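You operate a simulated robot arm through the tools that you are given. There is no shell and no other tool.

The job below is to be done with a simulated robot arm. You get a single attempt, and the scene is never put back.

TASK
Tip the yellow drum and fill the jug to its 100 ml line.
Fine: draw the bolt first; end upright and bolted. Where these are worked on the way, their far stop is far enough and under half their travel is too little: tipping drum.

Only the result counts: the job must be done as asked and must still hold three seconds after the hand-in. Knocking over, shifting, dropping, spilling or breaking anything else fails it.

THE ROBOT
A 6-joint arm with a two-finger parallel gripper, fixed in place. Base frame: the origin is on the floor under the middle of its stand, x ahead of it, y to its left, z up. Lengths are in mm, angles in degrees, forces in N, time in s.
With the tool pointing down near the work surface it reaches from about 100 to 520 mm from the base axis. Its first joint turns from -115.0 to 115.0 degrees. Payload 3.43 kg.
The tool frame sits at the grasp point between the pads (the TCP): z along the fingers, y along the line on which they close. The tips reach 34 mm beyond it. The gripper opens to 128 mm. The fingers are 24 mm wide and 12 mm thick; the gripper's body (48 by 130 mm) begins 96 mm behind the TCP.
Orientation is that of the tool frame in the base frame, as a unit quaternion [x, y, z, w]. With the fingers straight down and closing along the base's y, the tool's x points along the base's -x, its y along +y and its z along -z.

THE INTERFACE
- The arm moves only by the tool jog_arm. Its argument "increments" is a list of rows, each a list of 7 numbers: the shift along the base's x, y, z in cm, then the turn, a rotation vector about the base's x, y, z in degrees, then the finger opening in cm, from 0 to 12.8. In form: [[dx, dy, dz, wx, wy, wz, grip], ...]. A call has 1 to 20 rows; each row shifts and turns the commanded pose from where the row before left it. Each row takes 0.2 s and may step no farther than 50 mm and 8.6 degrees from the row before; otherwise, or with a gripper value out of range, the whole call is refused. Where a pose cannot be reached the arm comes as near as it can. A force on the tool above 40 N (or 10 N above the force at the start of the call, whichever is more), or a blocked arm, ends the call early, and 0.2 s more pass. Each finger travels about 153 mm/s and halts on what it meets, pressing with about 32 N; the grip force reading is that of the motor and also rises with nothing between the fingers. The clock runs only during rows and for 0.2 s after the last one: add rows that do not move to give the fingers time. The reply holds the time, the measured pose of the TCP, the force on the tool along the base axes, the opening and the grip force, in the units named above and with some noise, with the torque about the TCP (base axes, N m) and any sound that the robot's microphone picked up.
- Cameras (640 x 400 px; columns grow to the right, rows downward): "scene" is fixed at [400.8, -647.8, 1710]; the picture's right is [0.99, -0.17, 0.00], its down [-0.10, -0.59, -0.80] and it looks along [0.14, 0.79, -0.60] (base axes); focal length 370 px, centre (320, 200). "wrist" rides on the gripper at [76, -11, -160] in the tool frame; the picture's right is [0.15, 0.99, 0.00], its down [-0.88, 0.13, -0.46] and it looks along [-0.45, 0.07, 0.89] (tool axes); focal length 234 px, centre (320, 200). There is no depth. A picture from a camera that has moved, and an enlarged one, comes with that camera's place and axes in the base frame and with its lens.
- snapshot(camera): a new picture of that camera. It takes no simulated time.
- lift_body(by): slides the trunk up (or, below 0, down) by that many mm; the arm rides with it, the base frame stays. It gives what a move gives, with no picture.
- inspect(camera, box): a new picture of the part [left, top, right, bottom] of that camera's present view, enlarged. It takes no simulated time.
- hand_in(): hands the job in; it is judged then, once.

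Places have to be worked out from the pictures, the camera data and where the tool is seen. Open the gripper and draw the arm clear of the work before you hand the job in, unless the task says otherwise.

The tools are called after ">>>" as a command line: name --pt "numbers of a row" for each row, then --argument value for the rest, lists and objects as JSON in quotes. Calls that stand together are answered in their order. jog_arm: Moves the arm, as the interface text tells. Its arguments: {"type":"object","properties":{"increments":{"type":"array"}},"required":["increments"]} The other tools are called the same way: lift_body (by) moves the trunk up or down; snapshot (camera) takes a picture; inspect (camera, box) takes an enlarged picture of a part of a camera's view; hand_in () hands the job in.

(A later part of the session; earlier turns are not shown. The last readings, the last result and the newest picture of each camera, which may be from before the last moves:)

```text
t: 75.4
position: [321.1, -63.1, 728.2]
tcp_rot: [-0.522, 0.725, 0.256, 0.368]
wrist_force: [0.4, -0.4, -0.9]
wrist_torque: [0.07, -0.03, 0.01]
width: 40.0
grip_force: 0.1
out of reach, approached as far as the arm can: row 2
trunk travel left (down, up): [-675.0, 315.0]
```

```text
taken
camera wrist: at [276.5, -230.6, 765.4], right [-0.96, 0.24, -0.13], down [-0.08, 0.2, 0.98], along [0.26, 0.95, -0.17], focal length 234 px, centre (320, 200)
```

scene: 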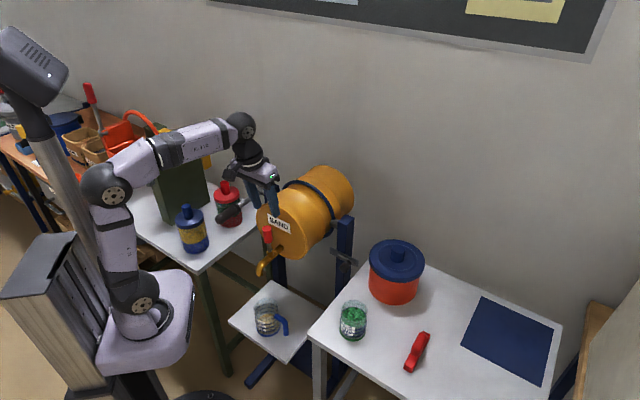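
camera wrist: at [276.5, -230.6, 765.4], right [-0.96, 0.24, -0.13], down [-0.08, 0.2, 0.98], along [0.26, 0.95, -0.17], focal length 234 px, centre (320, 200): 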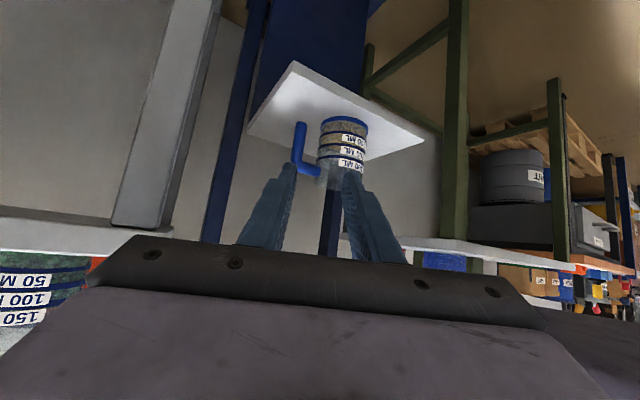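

The low view is restored. I'll zoom in on the level against the 100 ml ring.

>>> inspect --camera "wrist" --box '[334, 116, 350, 136]'

>>> inspect --camera "wrist" --box '[318, 115, 372, 149]'

>>> inspect --camera "wrist" --box '[318, 125, 334, 145]'

```text
16.00 times, centred on (342, 126) of wrist
camera zoom: at [276.5, -230.6, 765.4], right [-0.96, 0.24, -0.13], down [-0.08, 0.2, 0.98], along [0.26, 0.95, -0.17], focal length 3747 px, centre (-32, 1384)
```

zoom: 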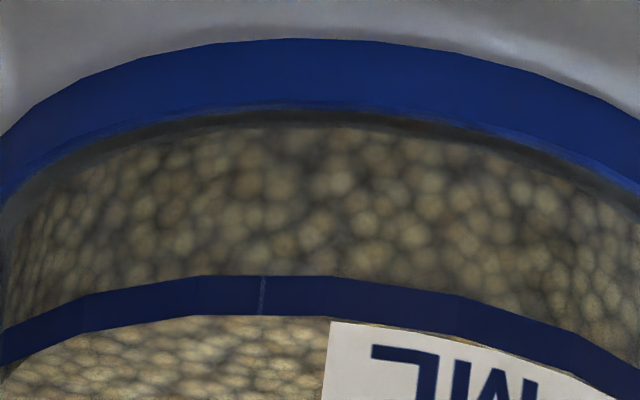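

```text
11.76 times, centred on (345, 132) of wrist
camera zoom: at [276.5, -230.6, 765.4], right [-0.96, 0.24, -0.13], down [-0.08, 0.2, 0.98], along [0.26, 0.95, -0.17], focal length 2755 px, centre (26, 1000)
```

zoom: 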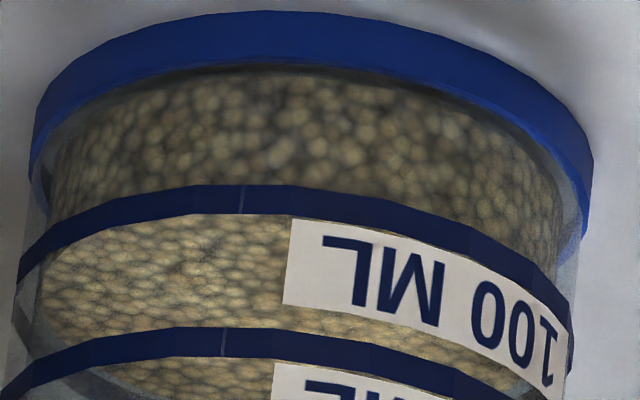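

```text
16.00 times, centred on (326, 135) of wrist
camera zoom: at [276.5, -230.6, 765.4], right [-0.96, 0.24, -0.13], down [-0.08, 0.2, 0.98], along [0.26, 0.95, -0.17], focal length 3747 px, centre (224, 1240)
```

zoom: 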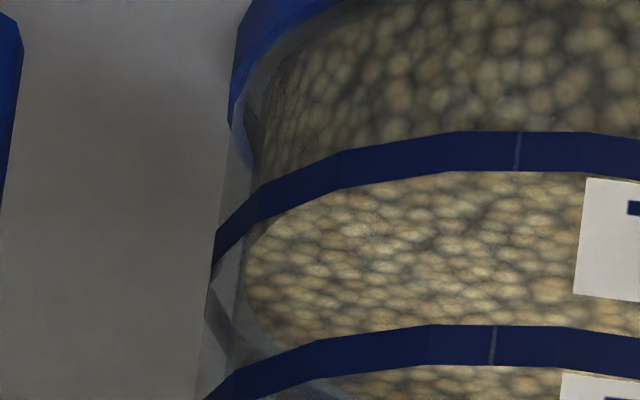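

The sand's front edge now sits just behind the 100 ml ring band, and I judge about 93–96 ml. A tiny top-up of about 5 ml centres it on the line. I'll retrace to the tap handle.

>>> jog_arm --pt "-0.03 0.1 4.0 -5.7 1.85 0 4.0" --pt "-0.04 0.1 4.0 -5.7 1.85 0 4.0" --pt "-0.04 0.1 3.9 -5.7 1.85 0 4.0" --pt "0 0 4 -6.0 1.95 0 4.0" --pt "0 0 4 -6.0 1.95 0 4.0" --pt "0 0 4 -6.0 1.95 0 4.0" --pt "0 0 4 -6.0 1.95 0 4.0" --pt "0 0 4 0 0 0 4.0" --pt "0 0 3 0 0 0 4.0" --pt "0.97 3.57 0 0 0 -4 6.0" --pt "0.97 3.57 0 0 0 -4 6.0" --pt "0.97 3.57 0 0 0 -4 6.0" --pt "0.97 3.57 0 0 0 -4 6.0" --pt "0.97 3.57 0 0 0 -4 6.0" --pt "0.97 3.57 0 0 0 -4 6.0" --pt "0.97 3.57 0 0 0 -4 6.0" --pt "0 0 0 0 0 0 6.0"

>>> snapshot --camera "wrist"

>>> inspect --camera "scene" --box '[264, 309, 274, 316]'

```text
t: 79.0
position: [388.3, 189.6, 1079.2]
tcp_rot: [-0.375, 0.923, 0.022, 0.086]
wrist_force: [0.3, 0.4, 0.2]
wrist_torque: [-0.02, -0.01, 0.0]
width: 60.2
grip_force: 0.1
trunk travel left (down, up): [-675.0, 315.0]
```

```text
taken
camera wrist: at [319.7, 113.0, 1224.4], right [-0.79, 0.61, -0.05], down [0.47, 0.65, 0.6], along [0.4, 0.45, -0.8], focal length 234 px, centre (320, 200)
```

wrist: 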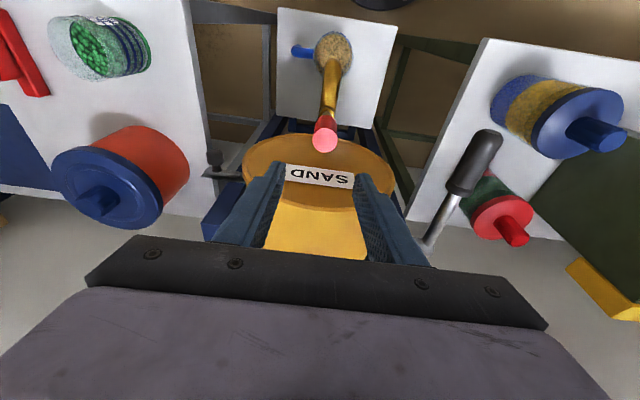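

```text
16.00 times, centred on (269, 312) of scene
camera zoom: at [400.8, -647.8, 1710.0], right [0.99, -0.17, 0.0], down [-0.1, -0.59, -0.8], along [0.14, 0.79, -0.6], focal length 5928 px, centre (1136, -1600)
```

zoom: 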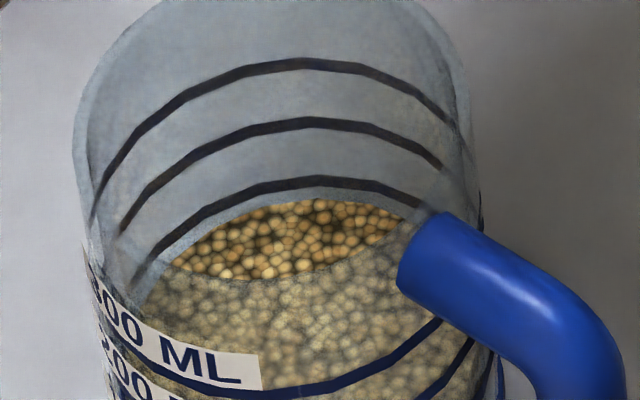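

I'm back over the handle with the edge unchanged at y≈199. I'll descend and re-grip.

>>> jog_arm --pt "-0.05 0 -2.9 0 0 0 6.0" --pt "-0.05 0 -2.9 0 0 0 6.0" --pt "0 0 -2.9 0 0 0 6.0" --pt "0 0 -2.5 0 0 0 6.0" --pt "0 0 0 0 0 0 4.5" --pt "0 0 0 0 0 0 3.0" --pt "0 0 0 0 0 0 2.2" --pt "0 0 0 0 0 0 2.0"

>>> inspect --camera "scene" --box '[230, 190, 310, 290]'

```text
t: 80.8
position: [388.1, 190.6, 965.7]
tcp_rot: [-0.373, 0.924, 0.022, 0.084]
wrist_force: [2.4, -1.3, 0.3]
wrist_torque: [1.73, 1.63, 0.04]
width: 27.5
grip_force: 45.0
trunk travel left (down, up): [-675.0, 315.0]
```

```text
4.00 times, centred on (270, 240) of scene
camera zoom: at [400.8, -647.8, 1710.0], right [0.99, -0.17, 0.0], down [-0.1, -0.59, -0.8], along [0.14, 0.79, -0.6], focal length 1482 px, centre (520, 40)
```

zoom: 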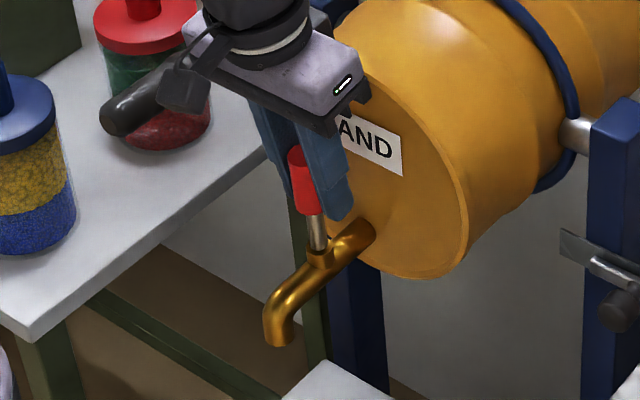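

The handle is gripped. I'll open only to about 12°, hold briefly, and close again for a top-up of around 5 ml.

>>> jog_arm --pt "-0.3 -0.3 0 2.12 -2.12 0 2.0" --pt "-0.3 -0.3 -0.03 2.12 -2.12 0 2.0" --pt "-0.29 -0.29 -0.05 2.12 -2.12 0 2.0" --pt "-0.29 -0.29 -0.07 2.12 -2.12 0 2.0" --pt "0 0 0 0 0 0 2.0" --pt "0.29 0.29 0.07 -2.12 2.12 0 2.0" --pt "0.29 0.29 0.05 -2.12 2.12 0 2.0" --pt "0.3 0.3 0.03 -2.12 2.12 0 2.0" --pt "0.3 0.3 0 -2.12 2.12 0 2.0" --pt "0 0 0 0 0 0 2.0"

>>> inspect --camera "scene" --box '[264, 309, 274, 316]'

>>> inspect --camera "scene" --box '[230, 190, 310, 290]'

```text
t: 83.0
position: [388.3, 190.3, 965.9]
tcp_rot: [-0.375, 0.923, 0.021, 0.085]
wrist_force: [0.9, 2.9, 3.4]
wrist_torque: [1.75, 1.56, -0.01]
width: 27.5
grip_force: 45.1
trunk travel left (down, up): [-675.0, 315.0]
```

```text
16.00 times, centred on (269, 312) of scene
camera zoom: at [400.8, -647.8, 1710.0], right [0.99, -0.17, 0.0], down [-0.1, -0.59, -0.8], along [0.14, 0.79, -0.6], focal length 5928 px, centre (1136, -1600)
```

zoom: 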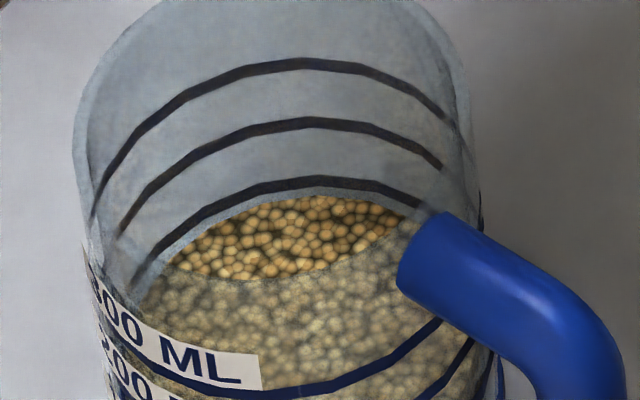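

```text
4.00 times, centred on (270, 240) of scene
camera zoom: at [400.8, -647.8, 1710.0], right [0.99, -0.17, 0.0], down [-0.1, -0.59, -0.8], along [0.14, 0.79, -0.6], focal length 1482 px, centre (520, 40)
```

zoom: 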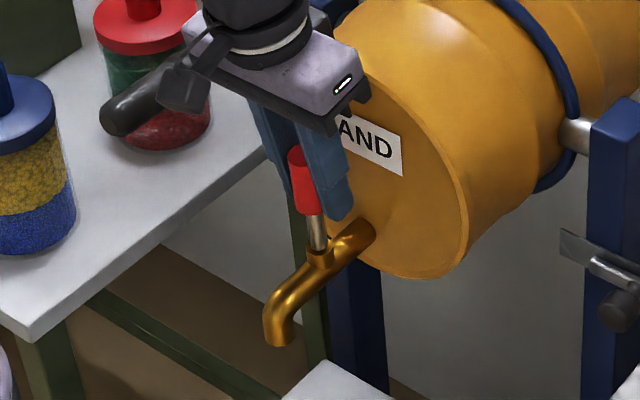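

The edge is now at y≈196, about 98–100 ml, and the stream has stopped with the handle back at its closed position. Next I'll release the tap, lift, and move over the crank lever to bring the drum upright.

>>> jog_arm --pt "0 0 0 0 0 0 4.0" --pt "0 0 0 0 0 0 6.0" --pt "0 0 3.0 0 0 0 6.0" --pt "0 0 4.0 0 0 0 6.0" --pt "0 0 4.0 0 0 0 6.0" --pt "-2.52 3.24 0 0 0 0 7.0" --pt "-2.52 3.24 0 0 0 0 7.0" --pt "-2.52 3.24 0 0 0 0 7.0" --pt "-2.52 3.24 0 0 0 0 7.0" --pt "-2.52 3.24 0 0 0 0 7.0" --pt "0 0 0 4.96 -4.94 0 7.0" --pt "0 0 0 4.96 -4.94 0 7.0" --pt "0 0 0 4.25 -4.24 0 7.0" --pt "0 0 0 0 0 0 7.0"

>>> snapshot --camera "wrist"

>>> snapshot --camera "scene"

>>> inspect --camera "scene" --box '[240, 290, 300, 345]'

```text
t: 86.0
position: [261.9, 352.4, 1075.2]
tcp_rot: [-0.361, 0.896, 0.088, 0.244]
wrist_force: [0.7, 0.6, -0.2]
wrist_torque: [0.05, -0.03, 0.04]
width: 70.1
grip_force: 0.1
trunk travel left (down, up): [-675.0, 315.0]
```

```text
taken
camera wrist: at [163.4, 244.2, 1178.1], right [-0.77, 0.63, -0.09], down [0.29, 0.47, 0.83], along [0.56, 0.62, -0.55], focal length 234 px, centre (320, 200)
```

wrist: 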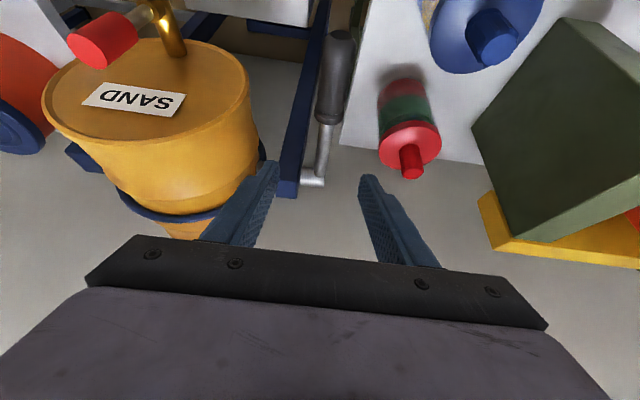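

```text
taken
```

scene: 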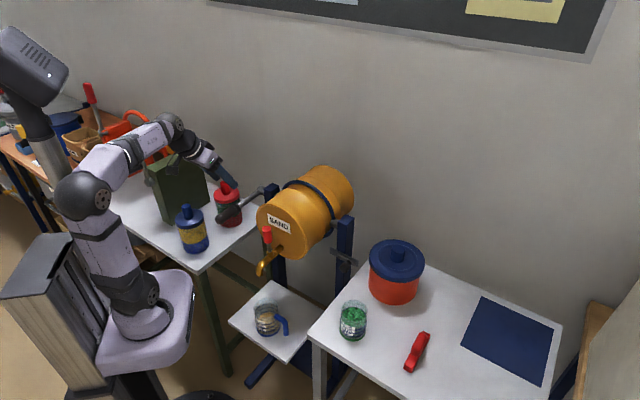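

```text
7.27 times, centred on (270, 318) of scene
camera zoom: at [400.8, -647.8, 1710.0], right [0.99, -0.17, 0.0], down [-0.1, -0.59, -0.8], along [0.14, 0.79, -0.6], focal length 2694 px, centre (684, -654)
```

zoom: 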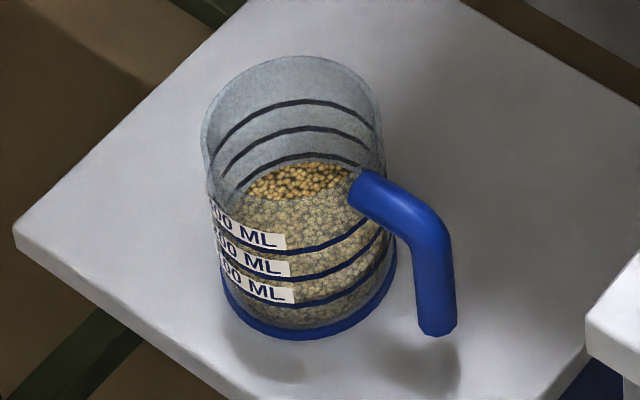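

The jug looks right and the arm is poised above the lever at 60° pitch. I'll descend onto the grip and close.

>>> jog_arm --pt "-0.05 0.05 -4.0 0 0 0 7.0" --pt "0 0 -4.0 0 0 0 7.0" --pt "0 0 -4.0 0 0 0 7.0" --pt "0 0 -2.9 0 0 0 7.0" --pt "0 0 0 0 0 0 5.0" --pt "0 0 0 0 0 0 3.0" --pt "0 0 0 0 0 0 1.5" --pt "0 0 0 0 0 0 1.5"

>>> inspect --camera "scene" --box '[200, 150, 300, 230]'

>>> snapshot --camera "wrist"

```text
t: 87.8
position: [260.3, 353.1, 927.3]
tcp_rot: [-0.363, 0.895, 0.089, 0.244]
wrist_force: [-5.1, 3.0, -2.3]
wrist_torque: [0.3, -0.03, 1.54]
width: 34.0
grip_force: 44.4
trunk travel left (down, up): [-675.0, 315.0]
```

```text
5.00 times, centred on (250, 190) of scene
camera zoom: at [400.8, -647.8, 1710.0], right [0.99, -0.17, 0.0], down [-0.1, -0.59, -0.8], along [0.14, 0.79, -0.6], focal length 1852 px, centre (670, 250)
```

zoom: 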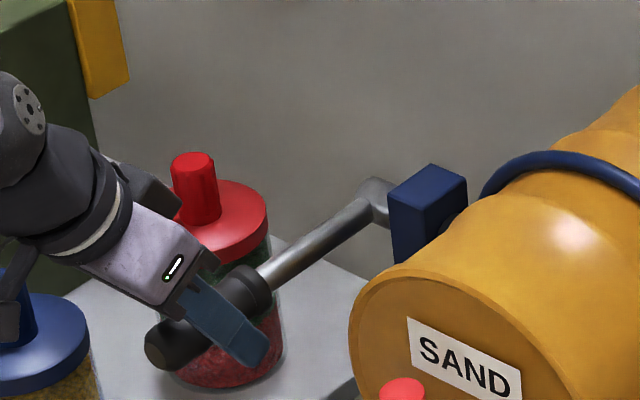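

```text
taken
camera wrist: at [162.3, 244.9, 1029.3], right [-0.78, 0.62, -0.09], down [0.28, 0.48, 0.83], along [0.56, 0.62, -0.55], focal length 234 px, centre (320, 200)
```

wrist: 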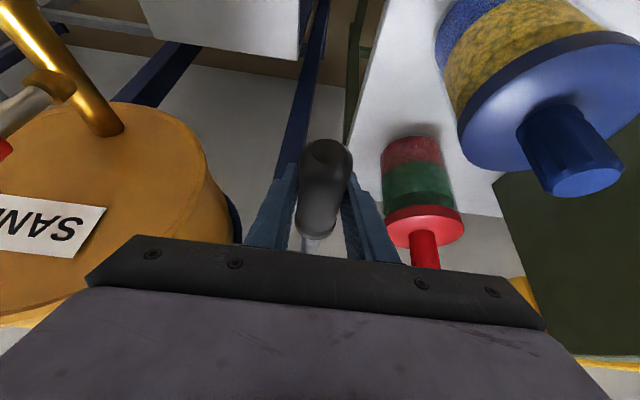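

I have a good grip on the lever. I'll raise it with the tool turning along so the pads don't pivot, first 15°.

>>> jog_arm --pt "0.078 0.078 1.49 -3.545 3.53 0 1.5" --pt "0.148 0.149 1.47 -3.545 3.53 0 1.5" --pt "0.24 0.241 1.44 -3.545 3.53 0 1.5"

>>> inspect --camera "scene" --box '[200, 150, 300, 230]'

>>> inspect --camera "scene" --box '[230, 150, 390, 340]'

```text
t: 88.6
position: [264.4, 357.3, 970.9]
tcp_rot: [-0.372, 0.919, 0.037, 0.123]
wrist_force: [-7.2, -0.5, -3.8]
wrist_torque: [-0.09, 0.26, 1.03]
width: 34.3
grip_force: 44.7
trunk travel left (down, up): [-675.0, 315.0]
```

```text
5.00 times, centred on (250, 190) of scene
camera zoom: at [400.8, -647.8, 1710.0], right [0.99, -0.17, 0.0], down [-0.1, -0.59, -0.8], along [0.14, 0.79, -0.6], focal length 1852 px, centre (670, 250)
```

zoom: 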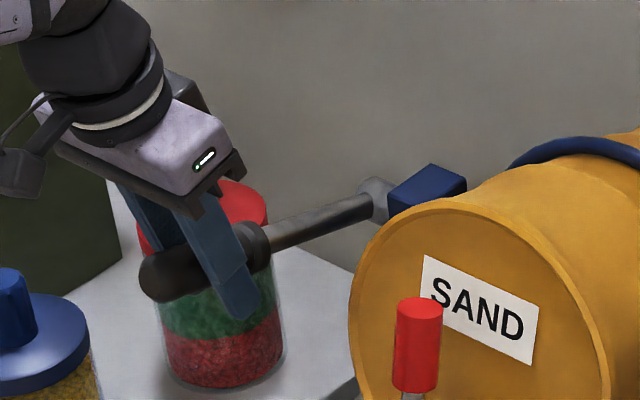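

```text
2.11 times, centred on (310, 245) of scene
camera zoom: at [400.8, -647.8, 1710.0], right [0.99, -0.17, 0.0], down [-0.1, -0.59, -0.8], along [0.14, 0.79, -0.6], focal length 780 px, centre (341, 105)
```

zoom: 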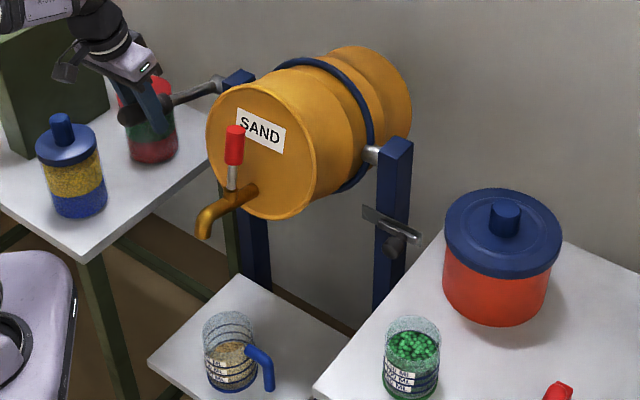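

The drum follows nicely (about 74°). I'll continue to about 54°.

>>> jog_arm --pt "0.325 0.326 1.42 -3.545 3.53 0 1.5" --pt "0.417 0.418 1.37 -3.545 3.53 0 1.5" --pt "0.494 0.496 1.31 -3.545 3.53 0 1.5" --pt "0.572 0.574 1.25 -3.545 3.53 0 1.5"

>>> inspect --camera "scene" --box '[200, 150, 300, 230]'

>>> snapshot --camera "scene"

```text
t: 89.6
position: [281.2, 374.5, 1024.4]
tcp_rot: [-0.378, 0.924, -0.032, -0.039]
wrist_force: [-12.6, -7.6, -3.7]
wrist_torque: [-0.53, 1.3, 1.08]
width: 34.3
grip_force: 45.0
trunk travel left (down, up): [-675.0, 315.0]
```

```text
5.00 times, centred on (250, 190) of scene
camera zoom: at [400.8, -647.8, 1710.0], right [0.99, -0.17, 0.0], down [-0.1, -0.59, -0.8], along [0.14, 0.79, -0.6], focal length 1852 px, centre (670, 250)
```

zoom: 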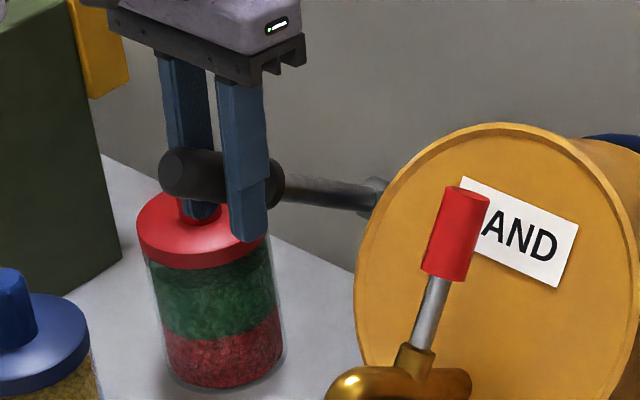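

```text
taken
```

scene: 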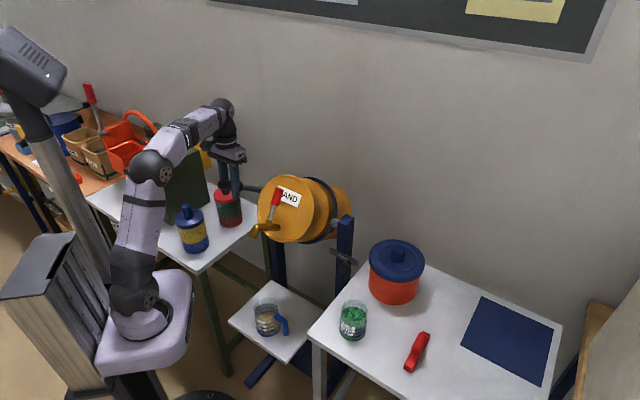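

Now about 54° with the tool vertical. Two more steps to about 45°, then I'll re-grip at a different angle.

>>> jog_arm --pt "0.642 0.645 1.18 -3.545 3.53 0 1.5" --pt "0.72 0.723 1.11 -3.545 3.53 0 1.5"

>>> inspect --camera "scene" --box '[200, 150, 300, 230]'

```text
t: 90.2
position: [293.5, 384.5, 1045.0]
tcp_rot: [-0.377, 0.918, -0.059, -0.11]
wrist_force: [-7.3, 6.8, 13.5]
wrist_torque: [1.6, -0.21, 0.77]
width: 34.1
grip_force: 44.7
out of reach, approached as far as the arm can: row 2
trunk travel left (down, up): [-675.0, 315.0]
```

```text
5.00 times, centred on (250, 190) of scene
camera zoom: at [400.8, -647.8, 1710.0], right [0.99, -0.17, 0.0], down [-0.1, -0.59, -0.8], along [0.14, 0.79, -0.6], focal length 1852 px, centre (670, 250)
```

zoom: 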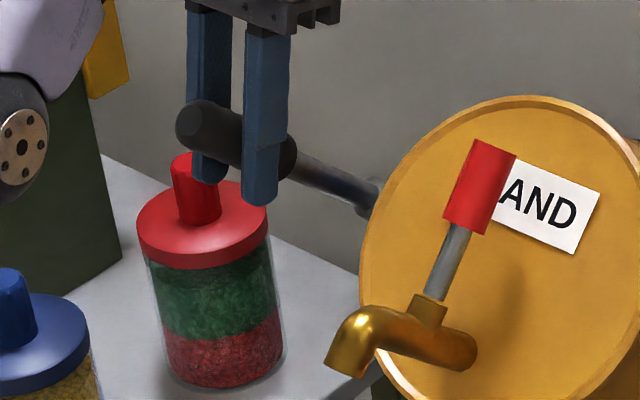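

The arm is at its reach limit again with the drum at about 46° and holding. I'll open, lift off, and re-orient the tool for the rest of the swing.

>>> jog_arm --pt "0 0 0 0 0 0 4.5" --pt "0 0 0 0 0 0 7.0" --pt "0 0 0 0 0 0 7.0" --pt "0 0 3.0 0 0 0 7.0" --pt "0 0 3.0 4.96 -4.94 0 7.0" --pt "-0.3 -0.3 3.0 4.96 -4.94 0 7.0"

>>> lift_body --by 50

>>> inspect --camera "scene" --box '[180, 80, 340, 220]'

```text
t: 91.6
position: [283.8, 367.4, 1118.1]
tcp_rot: [-0.377, 0.926, -0.016, -0.002]
wrist_force: [0.6, -0.1, 0.4]
wrist_torque: [0.02, -0.04, -0.04]
width: 69.9
grip_force: 0.1
out of reach, approached as far as the arm can: row 4
trunk travel left (down, up): [-675.0, 315.0]
```

```text
t: 92.5
position: [284.1, 368.2, 1166.6]
tcp_rot: [-0.378, 0.926, -0.016, -0.003]
wrist_force: [-0.3, 0.1, 0.4]
wrist_torque: [0.02, 0.02, 0.01]
width: 70.1
grip_force: 0.0
trunk travel left (down, up): [-725.0, 265.0]
```

```text
2.86 times, centred on (260, 150) of scene
camera zoom: at [400.8, -647.8, 1710.0], right [0.99, -0.17, 0.0], down [-0.1, -0.59, -0.8], along [0.14, 0.79, -0.6], focal length 1058 px, centre (491, 343)
```

zoom: 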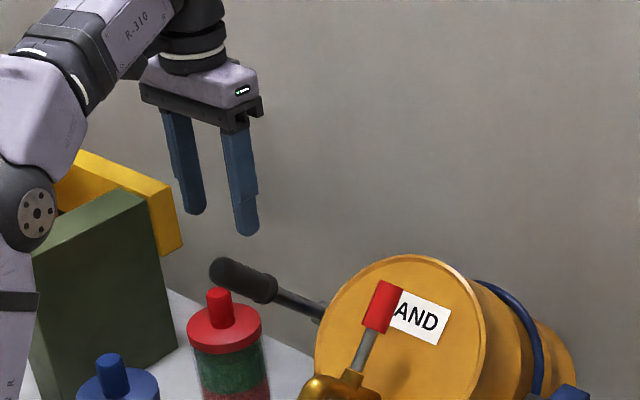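

The drum holds at about 44°, and the tool is above it. I'll pitch the tool up to about 30° below horizontal in place.

>>> jog_arm --pt "0 0 0 5.32 -5.3 0 7.0" --pt "0 0 0 5.32 -5.3 0 7.0" --pt "0 0 0 5.32 -5.3 0 7.0" --pt "0 0 0 5.32 -5.3 0 7.0" --pt "0 0 0 5.32 -5.3 0 7.0" --pt "0 0 0 5.32 -5.3 0 7.0" --pt "0 0 0 5.32 -5.3 0 7.0" --pt "0 0 0 5.32 -5.3 0 7.0"

>>> snapshot --camera "wrist"

>>> inspect --camera "scene" --box '[180, 80, 340, 220]'

```text
t: 94.3
position: [287.1, 382.0, 1165.4]
tcp_rot: [-0.322, 0.808, 0.181, 0.459]
wrist_force: [-0.3, -0.4, -1.4]
wrist_torque: [0.0, 0.01, 0.01]
width: 70.1
grip_force: 0.1
out of reach, approached as far as the arm can: row 8
trunk travel left (down, up): [-725.0, 265.0]
```

```text
taken
camera wrist: at [167.1, 252.6, 1183.4], right [-0.73, 0.67, -0.13], down [-0.05, 0.14, 0.99], along [0.68, 0.73, -0.07], focal length 234 px, centre (320, 200)
```

wrist: 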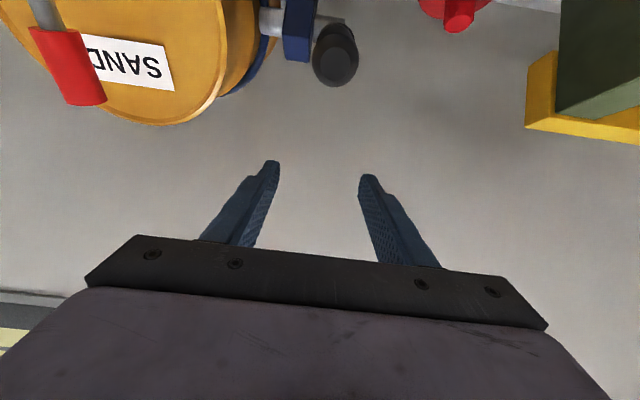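

```text
2.86 times, centred on (260, 150) of scene
camera zoom: at [400.8, -647.8, 1710.0], right [0.99, -0.17, 0.0], down [-0.1, -0.59, -0.8], along [0.14, 0.79, -0.6], focal length 1058 px, centre (491, 343)
```

zoom: 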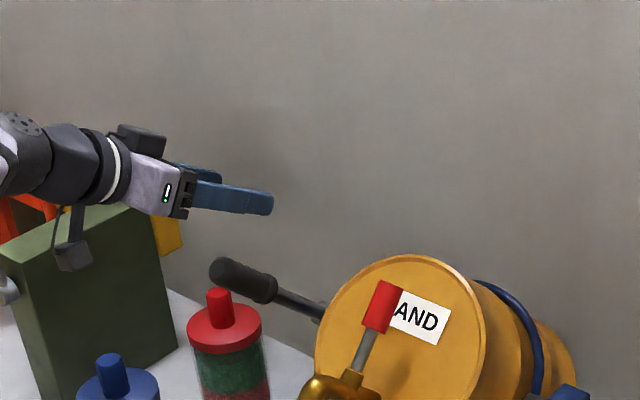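

The tool is at about 31° pitch and laterally in line with the lever. I'll lower it over the grip.

>>> jog_arm --pt "0.2 0.17 -3.9 0 0 0 7.0" --pt "0.3 0.27 -3.9 0 0 0 7.0" --pt "0.37 0.27 -3.85 0 0 0 7.0" --pt "0 0 0 0 0 0 7.0"

>>> snapshot --camera "wrist"

>>> inspect --camera "scene" --box '[180, 100, 340, 220]'

```text
t: 95.3
position: [296.9, 387.6, 1047.7]
tcp_rot: [-0.322, 0.808, 0.181, 0.458]
wrist_force: [0.1, -0.3, 0.7]
wrist_torque: [-0.02, 0.01, -0.01]
width: 70.0
grip_force: 0.1
trunk travel left (down, up): [-725.0, 265.0]
```

```text
taken
camera wrist: at [176.3, 259.0, 1066.6], right [-0.73, 0.67, -0.13], down [-0.05, 0.14, 0.99], along [0.68, 0.73, -0.07], focal length 234 px, centre (320, 200)
```

wrist: 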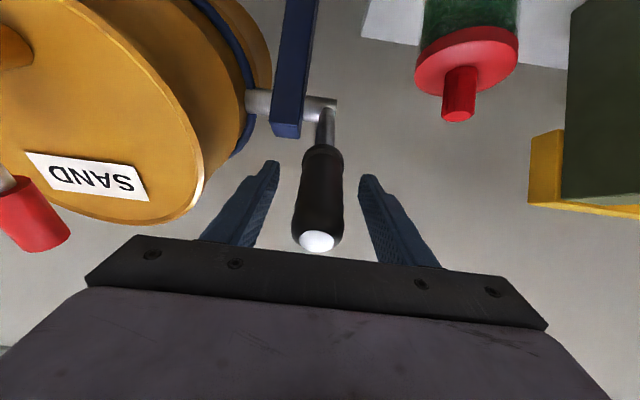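

```text
3.33 times, centred on (260, 160) of scene
camera zoom: at [400.8, -647.8, 1710.0], right [0.99, -0.17, 0.0], down [-0.1, -0.59, -0.8], along [0.14, 0.79, -0.6], focal length 1235 px, centre (520, 333)
```

zoom: 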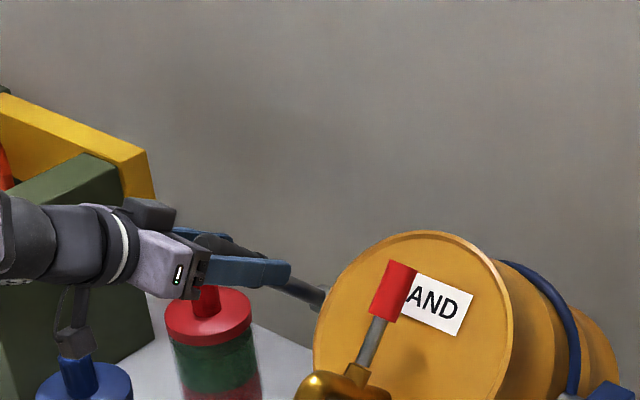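

The lever is centred between the fingers. I'll grip and raise it another 15° with the tool turning along.

>>> jog_arm --pt "0 0 0 0 0 0 5.0" --pt "0 0 0 0 0 0 3.0" --pt "0 0 0 0 0 0 1.5" --pt "0 0 0 0 0 0 1.5" --pt "0.79 0.794 1.01 -3.545 3.53 0 1.5" --pt "0.847 0.851 0.9 -3.545 3.53 0 1.5" --pt "0.897 0.9 0.78 -3.545 3.53 0 1.5"

>>> inspect --camera "scene" --box '[180, 100, 340, 220]'

```text
t: 96.9
position: [321.8, 413.4, 1075.5]
tcp_rot: [-0.343, 0.862, 0.135, 0.348]
wrist_force: [-4.9, -1.3, -5.8]
wrist_torque: [1.62, 2.24, 1.23]
width: 35.1
grip_force: 44.4
trunk travel left (down, up): [-725.0, 265.0]
```

```text
3.33 times, centred on (260, 160) of scene
camera zoom: at [400.8, -647.8, 1710.0], right [0.99, -0.17, 0.0], down [-0.1, -0.59, -0.8], along [0.14, 0.79, -0.6], focal length 1235 px, centre (520, 333)
```

zoom: 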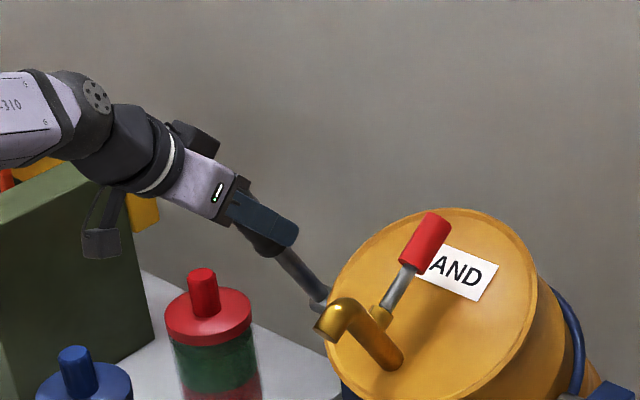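

Good: about 29° now, with the drum following. I'll continue to about 10°.

>>> jog_arm --pt "0.946 0.95 0.68 -3.545 3.53 0 1.5" --pt "0.981 0.985 0.56 -3.545 3.53 0 1.5" --pt "1.01 1.014 0.43 -3.545 3.53 0 1.5" --pt "1.038 1.042 0.3 -1.77 1.765 0 1.5"

>>> inspect --camera "scene" --box '[180, 80, 340, 220]'

>>> snapshot --camera "wrist"

```text
t: 97.9
position: [362.0, 452.6, 1095.3]
tcp_rot: [-0.365, 0.903, 0.075, 0.214]
wrist_force: [-4.3, -4.6, -4.7]
wrist_torque: [0.98, 2.91, 0.75]
width: 34.5
grip_force: 44.8
trunk travel left (down, up): [-725.0, 265.0]
```

```text
2.86 times, centred on (260, 150) of scene
camera zoom: at [400.8, -647.8, 1710.0], right [0.99, -0.17, 0.0], down [-0.1, -0.59, -0.8], along [0.14, 0.79, -0.6], focal length 1058 px, centre (491, 343)
```

zoom: 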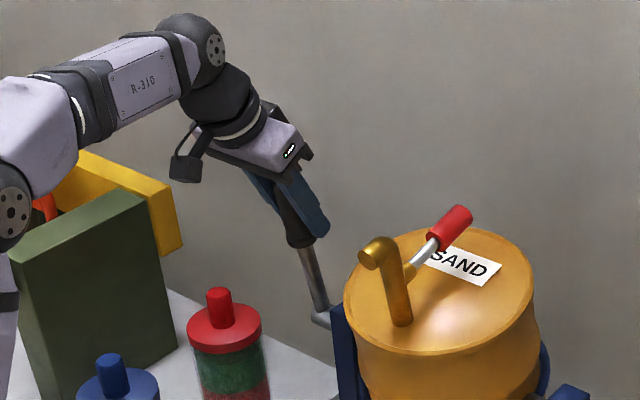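

```text
taken
camera wrist: at [267.6, 350.4, 1205.4], right [-0.78, 0.62, -0.08], down [0.32, 0.51, 0.8], along [0.54, 0.59, -0.6], focal length 234 px, centre (320, 200)
```

wrist: 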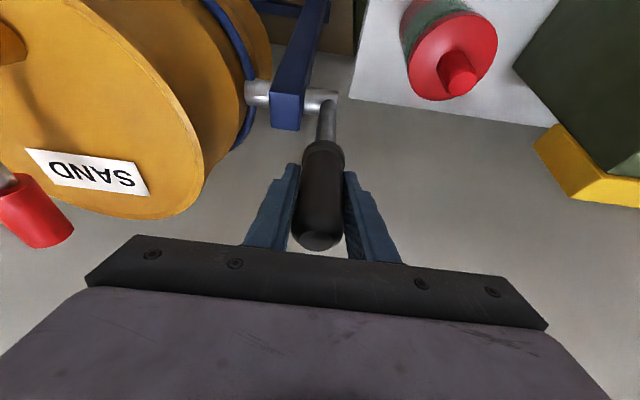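

About 9° left. I'll bring it to upright and press gently against the stop.

>>> jog_arm --pt "0.7 0.7 0.13 0 0 0 1.5" --pt "0.7 0.7 0.08 0 0 0 1.5" --pt "0.55 0.55 0.02 0 0 0 1.5" --pt "0.3 0.3 0 0 0 0 1.5"

>>> inspect --camera "scene" --box '[220, 120, 380, 220]'

```text
t: 98.9
position: [383.9, 475.2, 1100.3]
tcp_rot: [-0.364, 0.903, 0.077, 0.217]
wrist_force: [-4.9, -7.1, -1.8]
wrist_torque: [0.37, 1.94, 0.2]
width: 34.3
grip_force: 45.4
trunk travel left (down, up): [-725.0, 265.0]
```

```text
4.00 times, centred on (300, 170) of scene
camera zoom: at [400.8, -647.8, 1710.0], right [0.99, -0.17, 0.0], down [-0.1, -0.59, -0.8], along [0.14, 0.79, -0.6], focal length 1482 px, centre (400, 320)
```

zoom: 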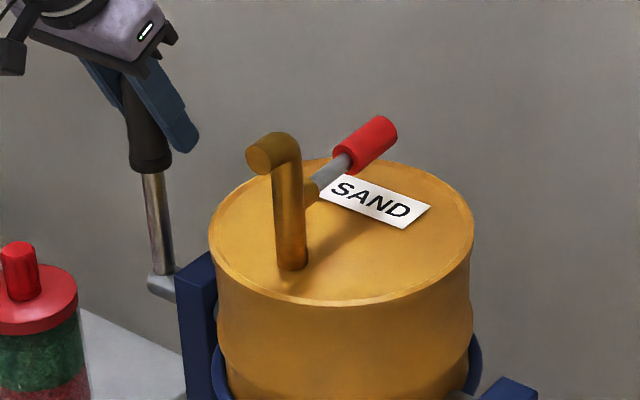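

Nearly identical to the starting picture, perhaps 1° short. I'll press a bit further against the upright stop.

>>> jog_arm --pt "0.25 0.25 0 0 0 0 1.5" --pt "0.25 0.25 0 0 0 0 1.5" --pt "0.25 0.25 0 0 0 0 1.5"

>>> inspect --camera "scene" --box '[220, 120, 380, 220]'

```text
t: 99.7
position: [388.4, 478.1, 1098.8]
tcp_rot: [-0.364, 0.903, 0.075, 0.214]
wrist_force: [-19.9, -23.6, -4.2]
wrist_torque: [1.48, 0.72, 0.01]
width: 34.4
grip_force: 45.3
trunk travel left (down, up): [-725.0, 265.0]
```

```text
4.00 times, centred on (300, 170) of scene
camera zoom: at [400.8, -647.8, 1710.0], right [0.99, -0.17, 0.0], down [-0.1, -0.59, -0.8], along [0.14, 0.79, -0.6], focal length 1482 px, centre (400, 320)
```

zoom: 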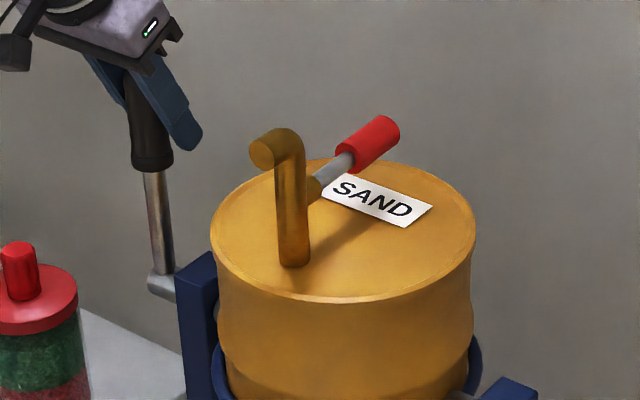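

The picture now matches the original upright one exactly, with 31 N against the stop. I'll open the fingers and retreat along the tool axis.

>>> jog_arm --pt "0 0 0 0 0 0 4.0" --pt "0 0 0 0 0 0 7.0" --pt "0 0 0 0 0 0 7.0" --pt "-1.05 -1.05 3.0 0 0 0 7.0" --pt "-1.05 -1.05 3.0 0 0 0 7.0" --pt "-1.05 -1.05 3.0 0 0 0 7.0" --pt "-1.05 -1.05 3.0 0 0 0 7.0" --pt "-1.05 -1.05 3.0 0 0 0 7.0"

>>> inspect --camera "scene" --box '[220, 120, 380, 220]'

>>> inspect --camera "scene" --box '[320, 235, 370, 285]'

>>> snapshot --camera "scene"

```text
t: 101.5
position: [338.6, 431.7, 1247.1]
tcp_rot: [-0.365, 0.902, 0.076, 0.216]
wrist_force: [-0.6, 0.3, 0.2]
wrist_torque: [-0.02, 0.0, 0.03]
width: 70.0
grip_force: 0.1
trunk travel left (down, up): [-725.0, 265.0]
```

```text
4.00 times, centred on (300, 170) of scene
camera zoom: at [400.8, -647.8, 1710.0], right [0.99, -0.17, 0.0], down [-0.1, -0.59, -0.8], along [0.14, 0.79, -0.6], focal length 1482 px, centre (400, 320)
```

zoom: 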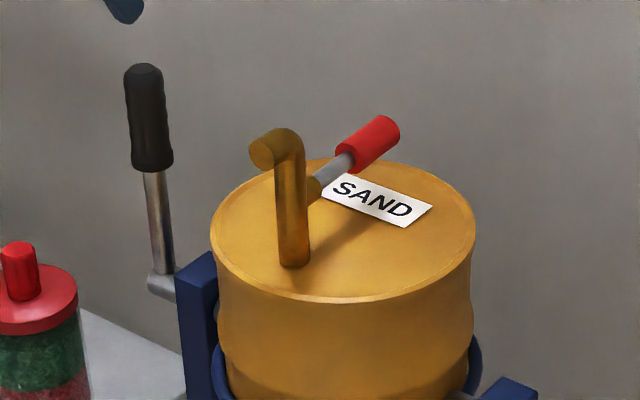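

```text
8.00 times, centred on (345, 260) of scene
camera zoom: at [400.8, -647.8, 1710.0], right [0.99, -0.17, 0.0], down [-0.1, -0.59, -0.8], along [0.14, 0.79, -0.6], focal length 2964 px, centre (120, -280)
```

zoom: 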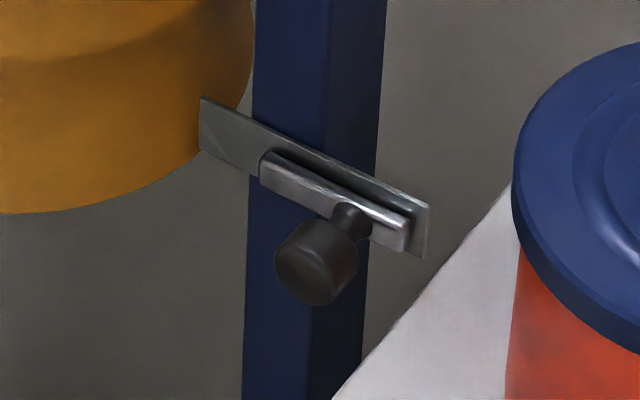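

```text
taken
```

scene: 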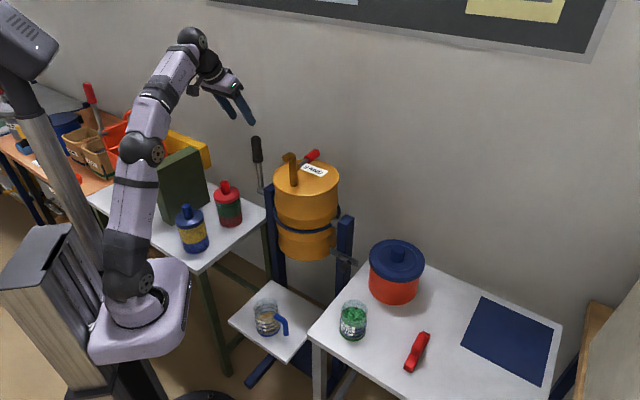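

The drum is exactly upright with the bolt still drawn. I'll carry the arm back around the front, clear of the spout, to the bolt side.

>>> jog_arm --pt "-2.4 -1.6 0 0 0 0 6.5" --pt "-2.4 -1.6 0 0 0 0 6.5" --pt "1.845 -3.5 -0.5 0 0 0 6.5" --pt "1.845 -3.5 -0.5 0 0 0 6.5" --pt "1.845 -3.5 -0.5 0 0 0 6.5" --pt "1.845 -3.5 -0.5 0 0 0 6.5" --pt "1.845 -3.5 -0.5 0 0 0 6.5" --pt "1.845 -3.5 -0.5 0 0 0 6.5" --pt "1.845 -3.5 -0.5 0 0 0 6.5" --pt "1.845 -3.5 -0.5 0 0 0 6.5" --pt "1.845 -3.5 -0.5 0 0 0 6.5" --pt "1.845 -3.5 -0.5 0 0 0 6.5" --pt "1.845 -3.5 -0.5 0 0 0 6.5" --pt "0 0 0 4.96 -4.94 0 6.5" --pt "0 0 0 4.96 -4.94 0 6.5" --pt "0 0 0 4.25 -4.24 0 6.5"

>>> lift_body --by -50

>>> snapshot --camera "wrist"

>>> snapshot --camera "scene"

```text
t: 104.9
position: [494.3, 15.1, 1193.1]
tcp_rot: [-0.342, 0.852, 0.144, 0.369]
wrist_force: [0.1, 0.2, 0.4]
wrist_torque: [-0.02, -0.04, -0.02]
width: 65.2
grip_force: 0.1
trunk travel left (down, up): [-725.0, 265.0]
```

```text
t: 105.8
position: [494.0, 13.2, 1142.3]
tcp_rot: [-0.341, 0.852, 0.144, 0.37]
wrist_force: [0.7, 0.1, -0.2]
wrist_torque: [-0.02, -0.01, -0.02]
width: 64.8
grip_force: 0.0
trunk travel left (down, up): [-675.0, 315.0]
```

```text
taken
camera wrist: at [378.8, -109.3, 1198.8], right [-0.75, 0.65, -0.12], down [0.1, 0.29, 0.95], along [0.65, 0.7, -0.29], focal length 234 px, centre (320, 200)
```

wrist: 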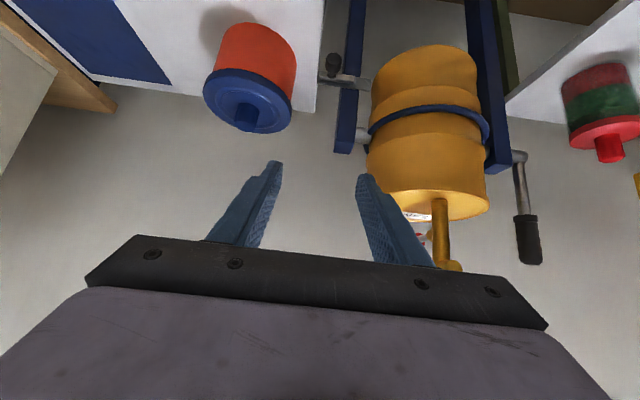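

```text
taken
```

scene: 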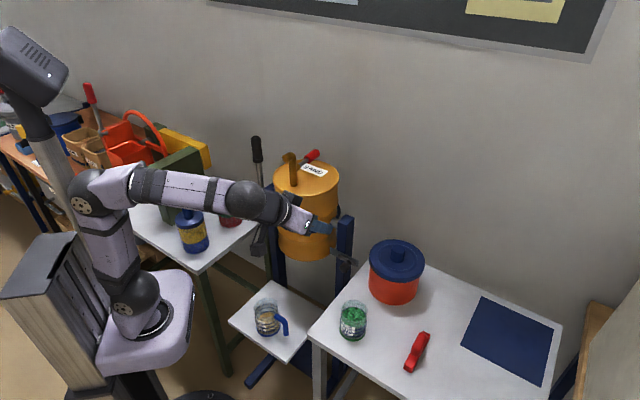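

The arm is in place on the bolt side with the same orientation as before. I'll descend to the standoff in front of the drawn knob.

>>> jog_arm --pt "0.93 1.03 -3.37 0 0 0 6.5" --pt "0.93 1.03 -3.37 0 0 0 6.5" --pt "0.93 1.03 -3.37 0 0 0 6.5" --pt "0.93 1.03 -3.37 0 0 0 6.5" --pt "0.93 1.03 -3.37 0 0 0 6.5" --pt "0.93 1.03 -3.37 0 0 0 6.5" --pt "0.93 1.03 -3.37 0 0 0 6.5" --pt "0 0 0 0 0 0 6.5"

>>> inspect --camera "wrist" --box '[240, 80, 400, 240]'

```text
t: 107.7
position: [558.7, 86.4, 907.2]
tcp_rot: [-0.342, 0.853, 0.142, 0.368]
wrist_force: [0.6, 0.4, 0.4]
wrist_torque: [-0.02, 0.03, -0.01]
width: 64.9
grip_force: 0.0
trunk travel left (down, up): [-675.0, 315.0]
```

```text
2.50 times, centred on (320, 160) of wrist
camera zoom: at [443.2, -37.4, 962.8], right [-0.75, 0.65, -0.12], down [0.1, 0.29, 0.95], along [0.65, 0.7, -0.29], focal length 585 px, centre (320, 300)
```

zoom: 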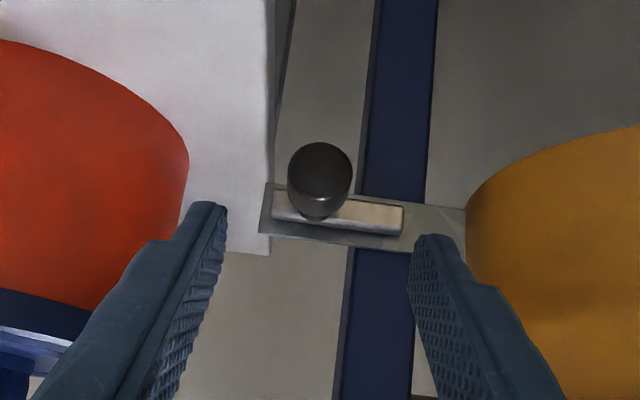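

The knob is centred between the fingers. I'll advance 100 mm along the tool axis.

>>> jog_arm --pt "1.33 1.245 -1.71 0 0 0 6.5" --pt "1.33 1.245 -1.71 0 0 0 6.5" --pt "1.33 1.245 -1.71 0 0 0 6.5" --pt "1.33 1.245 -1.71 0 0 0 6.5" --pt "0 0 0 0 0 0 6.5"

>>> inspect --camera "wrist" --box '[240, 100, 400, 260]'

```text
t: 108.8
position: [611.0, 133.6, 838.9]
tcp_rot: [-0.341, 0.853, 0.142, 0.368]
wrist_force: [-7.5, -7.6, 4.5]
wrist_torque: [-0.04, 0.06, 0.41]
width: 64.7
grip_force: 0.0
trunk travel left (down, up): [-675.0, 315.0]
```

```text
2.50 times, centred on (320, 180) of wrist
camera zoom: at [496.6, 11.1, 894.8], right [-0.75, 0.65, -0.12], down [0.1, 0.29, 0.95], along [0.65, 0.7, -0.29], focal length 585 px, centre (320, 250)
```

zoom: 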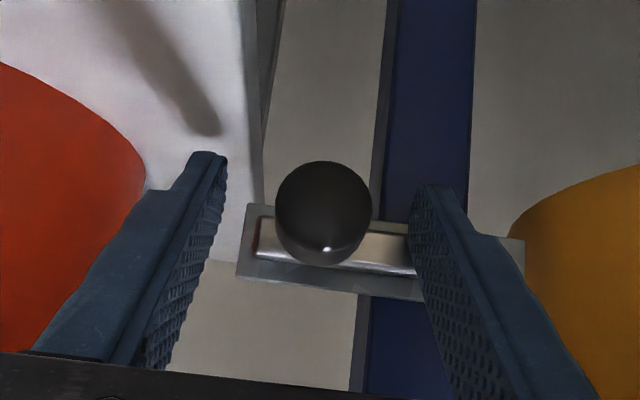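

A slight contact (11 N) suggests one fingertip is touching the post plate, so I'll back off 4 mm. Then I'll narrow the fingers to cage the knob and start sliding it toward the drum (-a).

>>> jog_arm --pt "-0.24 -0.22 0.31 0 0 0 6.5" --pt "0 0 0 0 0 0 5.0" --pt "0 0 0 0 0 0 3.6" --pt "0 0 0 0 0 0 3.6" --pt "-0.355 0.353 0 0 0 0 3.6" --pt "-0.355 0.353 0 0 0 0 3.6" --pt "-0.355 0.353 0 0 0 0 3.6"

>>> inspect --camera "wrist" --box '[240, 100, 400, 260]'

```text
t: 110.5
position: [600.1, 144.0, 840.5]
tcp_rot: [-0.342, 0.853, 0.143, 0.368]
wrist_force: [1.3, -1.3, 1.2]
wrist_torque: [0.0, -0.02, 0.01]
width: 37.2
grip_force: 1.1
trunk travel left (down, up): [-675.0, 315.0]
```

```text
2.50 times, centred on (320, 180) of wrist
camera zoom: at [484.4, 21.1, 897.6], right [-0.75, 0.65, -0.11], down [0.1, 0.29, 0.95], along [0.65, 0.7, -0.29], focal length 585 px, centre (320, 250)
```

zoom: 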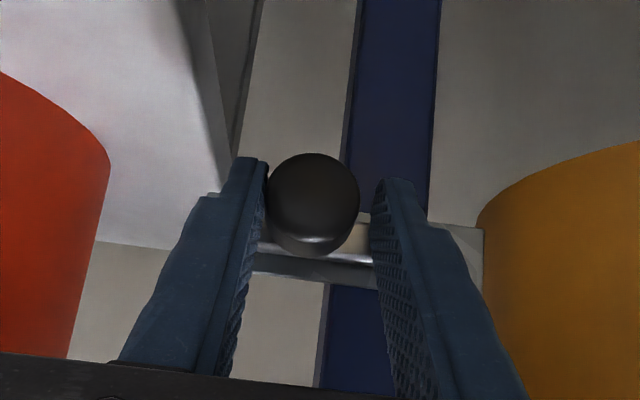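

The left finger is pushing the knob along freely. I'll continue until it reaches its bolted stop.

>>> jog_arm --pt "-0.355 0.353 0 0 0 0 3.6" --pt "-0.355 0.353 0 0 0 0 3.6" --pt "-0.355 0.353 0 0 0 0 3.6" --pt "-0.25 0.25 0 0 0 0 3.6"

>>> inspect --camera "wrist" --box '[240, 100, 400, 260]'

```text
t: 111.5
position: [587.2, 156.9, 840.6]
tcp_rot: [-0.341, 0.853, 0.142, 0.368]
wrist_force: [0.7, -3.0, 0.3]
wrist_torque: [-0.03, 0.0, 0.0]
width: 37.4
grip_force: 0.8
trunk travel left (down, up): [-675.0, 315.0]
```

```text
2.50 times, centred on (320, 180) of wrist
camera zoom: at [471.7, 33.9, 897.3], right [-0.75, 0.65, -0.11], down [0.1, 0.29, 0.95], along [0.65, 0.7, -0.29], focal length 585 px, centre (320, 250)
```

zoom: 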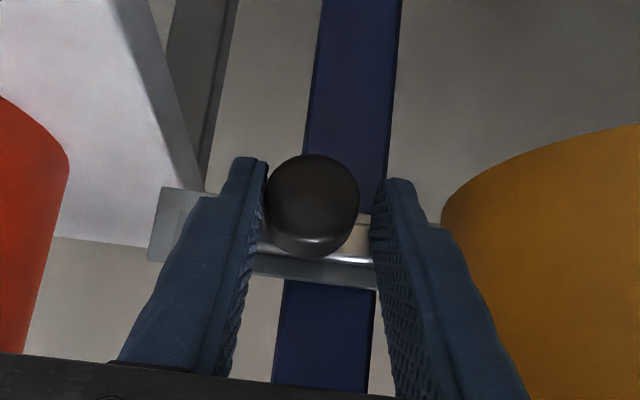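

The knob is almost back to its original place. I'll push the last few millimetres until it meets the stop.

>>> jog_arm --pt "-0.2 0.2 0 0 0 0 3.6" --pt "-0.2 0.2 0 0 0 0 3.6" --pt "-0.2 0.2 0 0 0 0 3.6" --pt "0 0 0 0 0 0 3.6"

>>> inspect --camera "wrist" --box '[240, 100, 400, 260]'

>>> inspect --camera "scene" --box '[290, 220, 390, 290]'

```text
t: 112.5
position: [584.4, 161.7, 841.3]
tcp_rot: [-0.34, 0.854, 0.141, 0.369]
wrist_force: [16.0, -13.7, -2.8]
wrist_torque: [-0.02, -0.26, 0.15]
width: 47.9
grip_force: 10.4
trunk travel left (down, up): [-675.0, 315.0]
```

```text
2.50 times, centred on (320, 180) of wrist
camera zoom: at [467.6, 38.4, 897.3], right [-0.75, 0.65, -0.12], down [0.11, 0.29, 0.95], along [0.65, 0.7, -0.29], focal length 585 px, centre (320, 250)
```

zoom: 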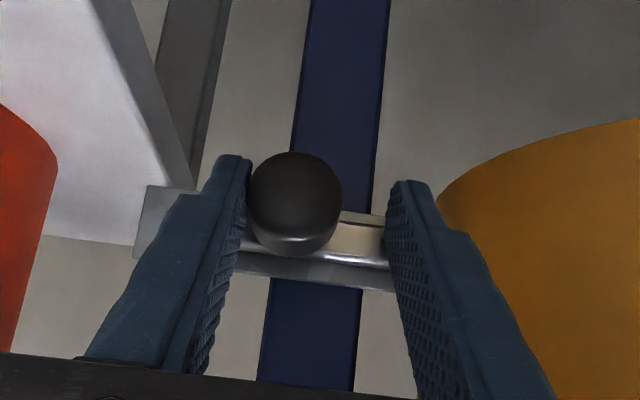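

```text
5.71 times, centred on (340, 255) of scene
camera zoom: at [400.8, -647.8, 1710.0], right [0.99, -0.17, 0.0], down [-0.1, -0.59, -0.8], along [0.14, 0.79, -0.6], focal length 2117 px, centre (206, -114)
```

zoom: 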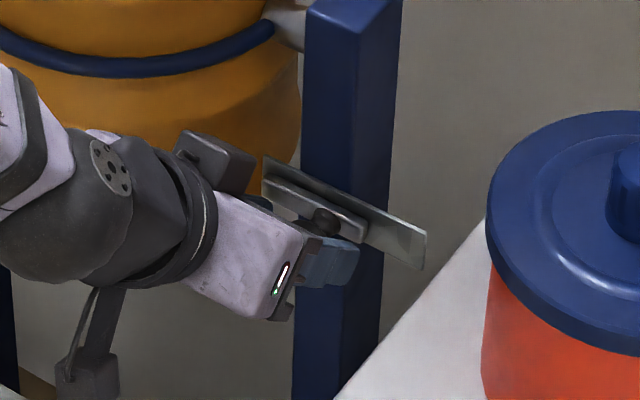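

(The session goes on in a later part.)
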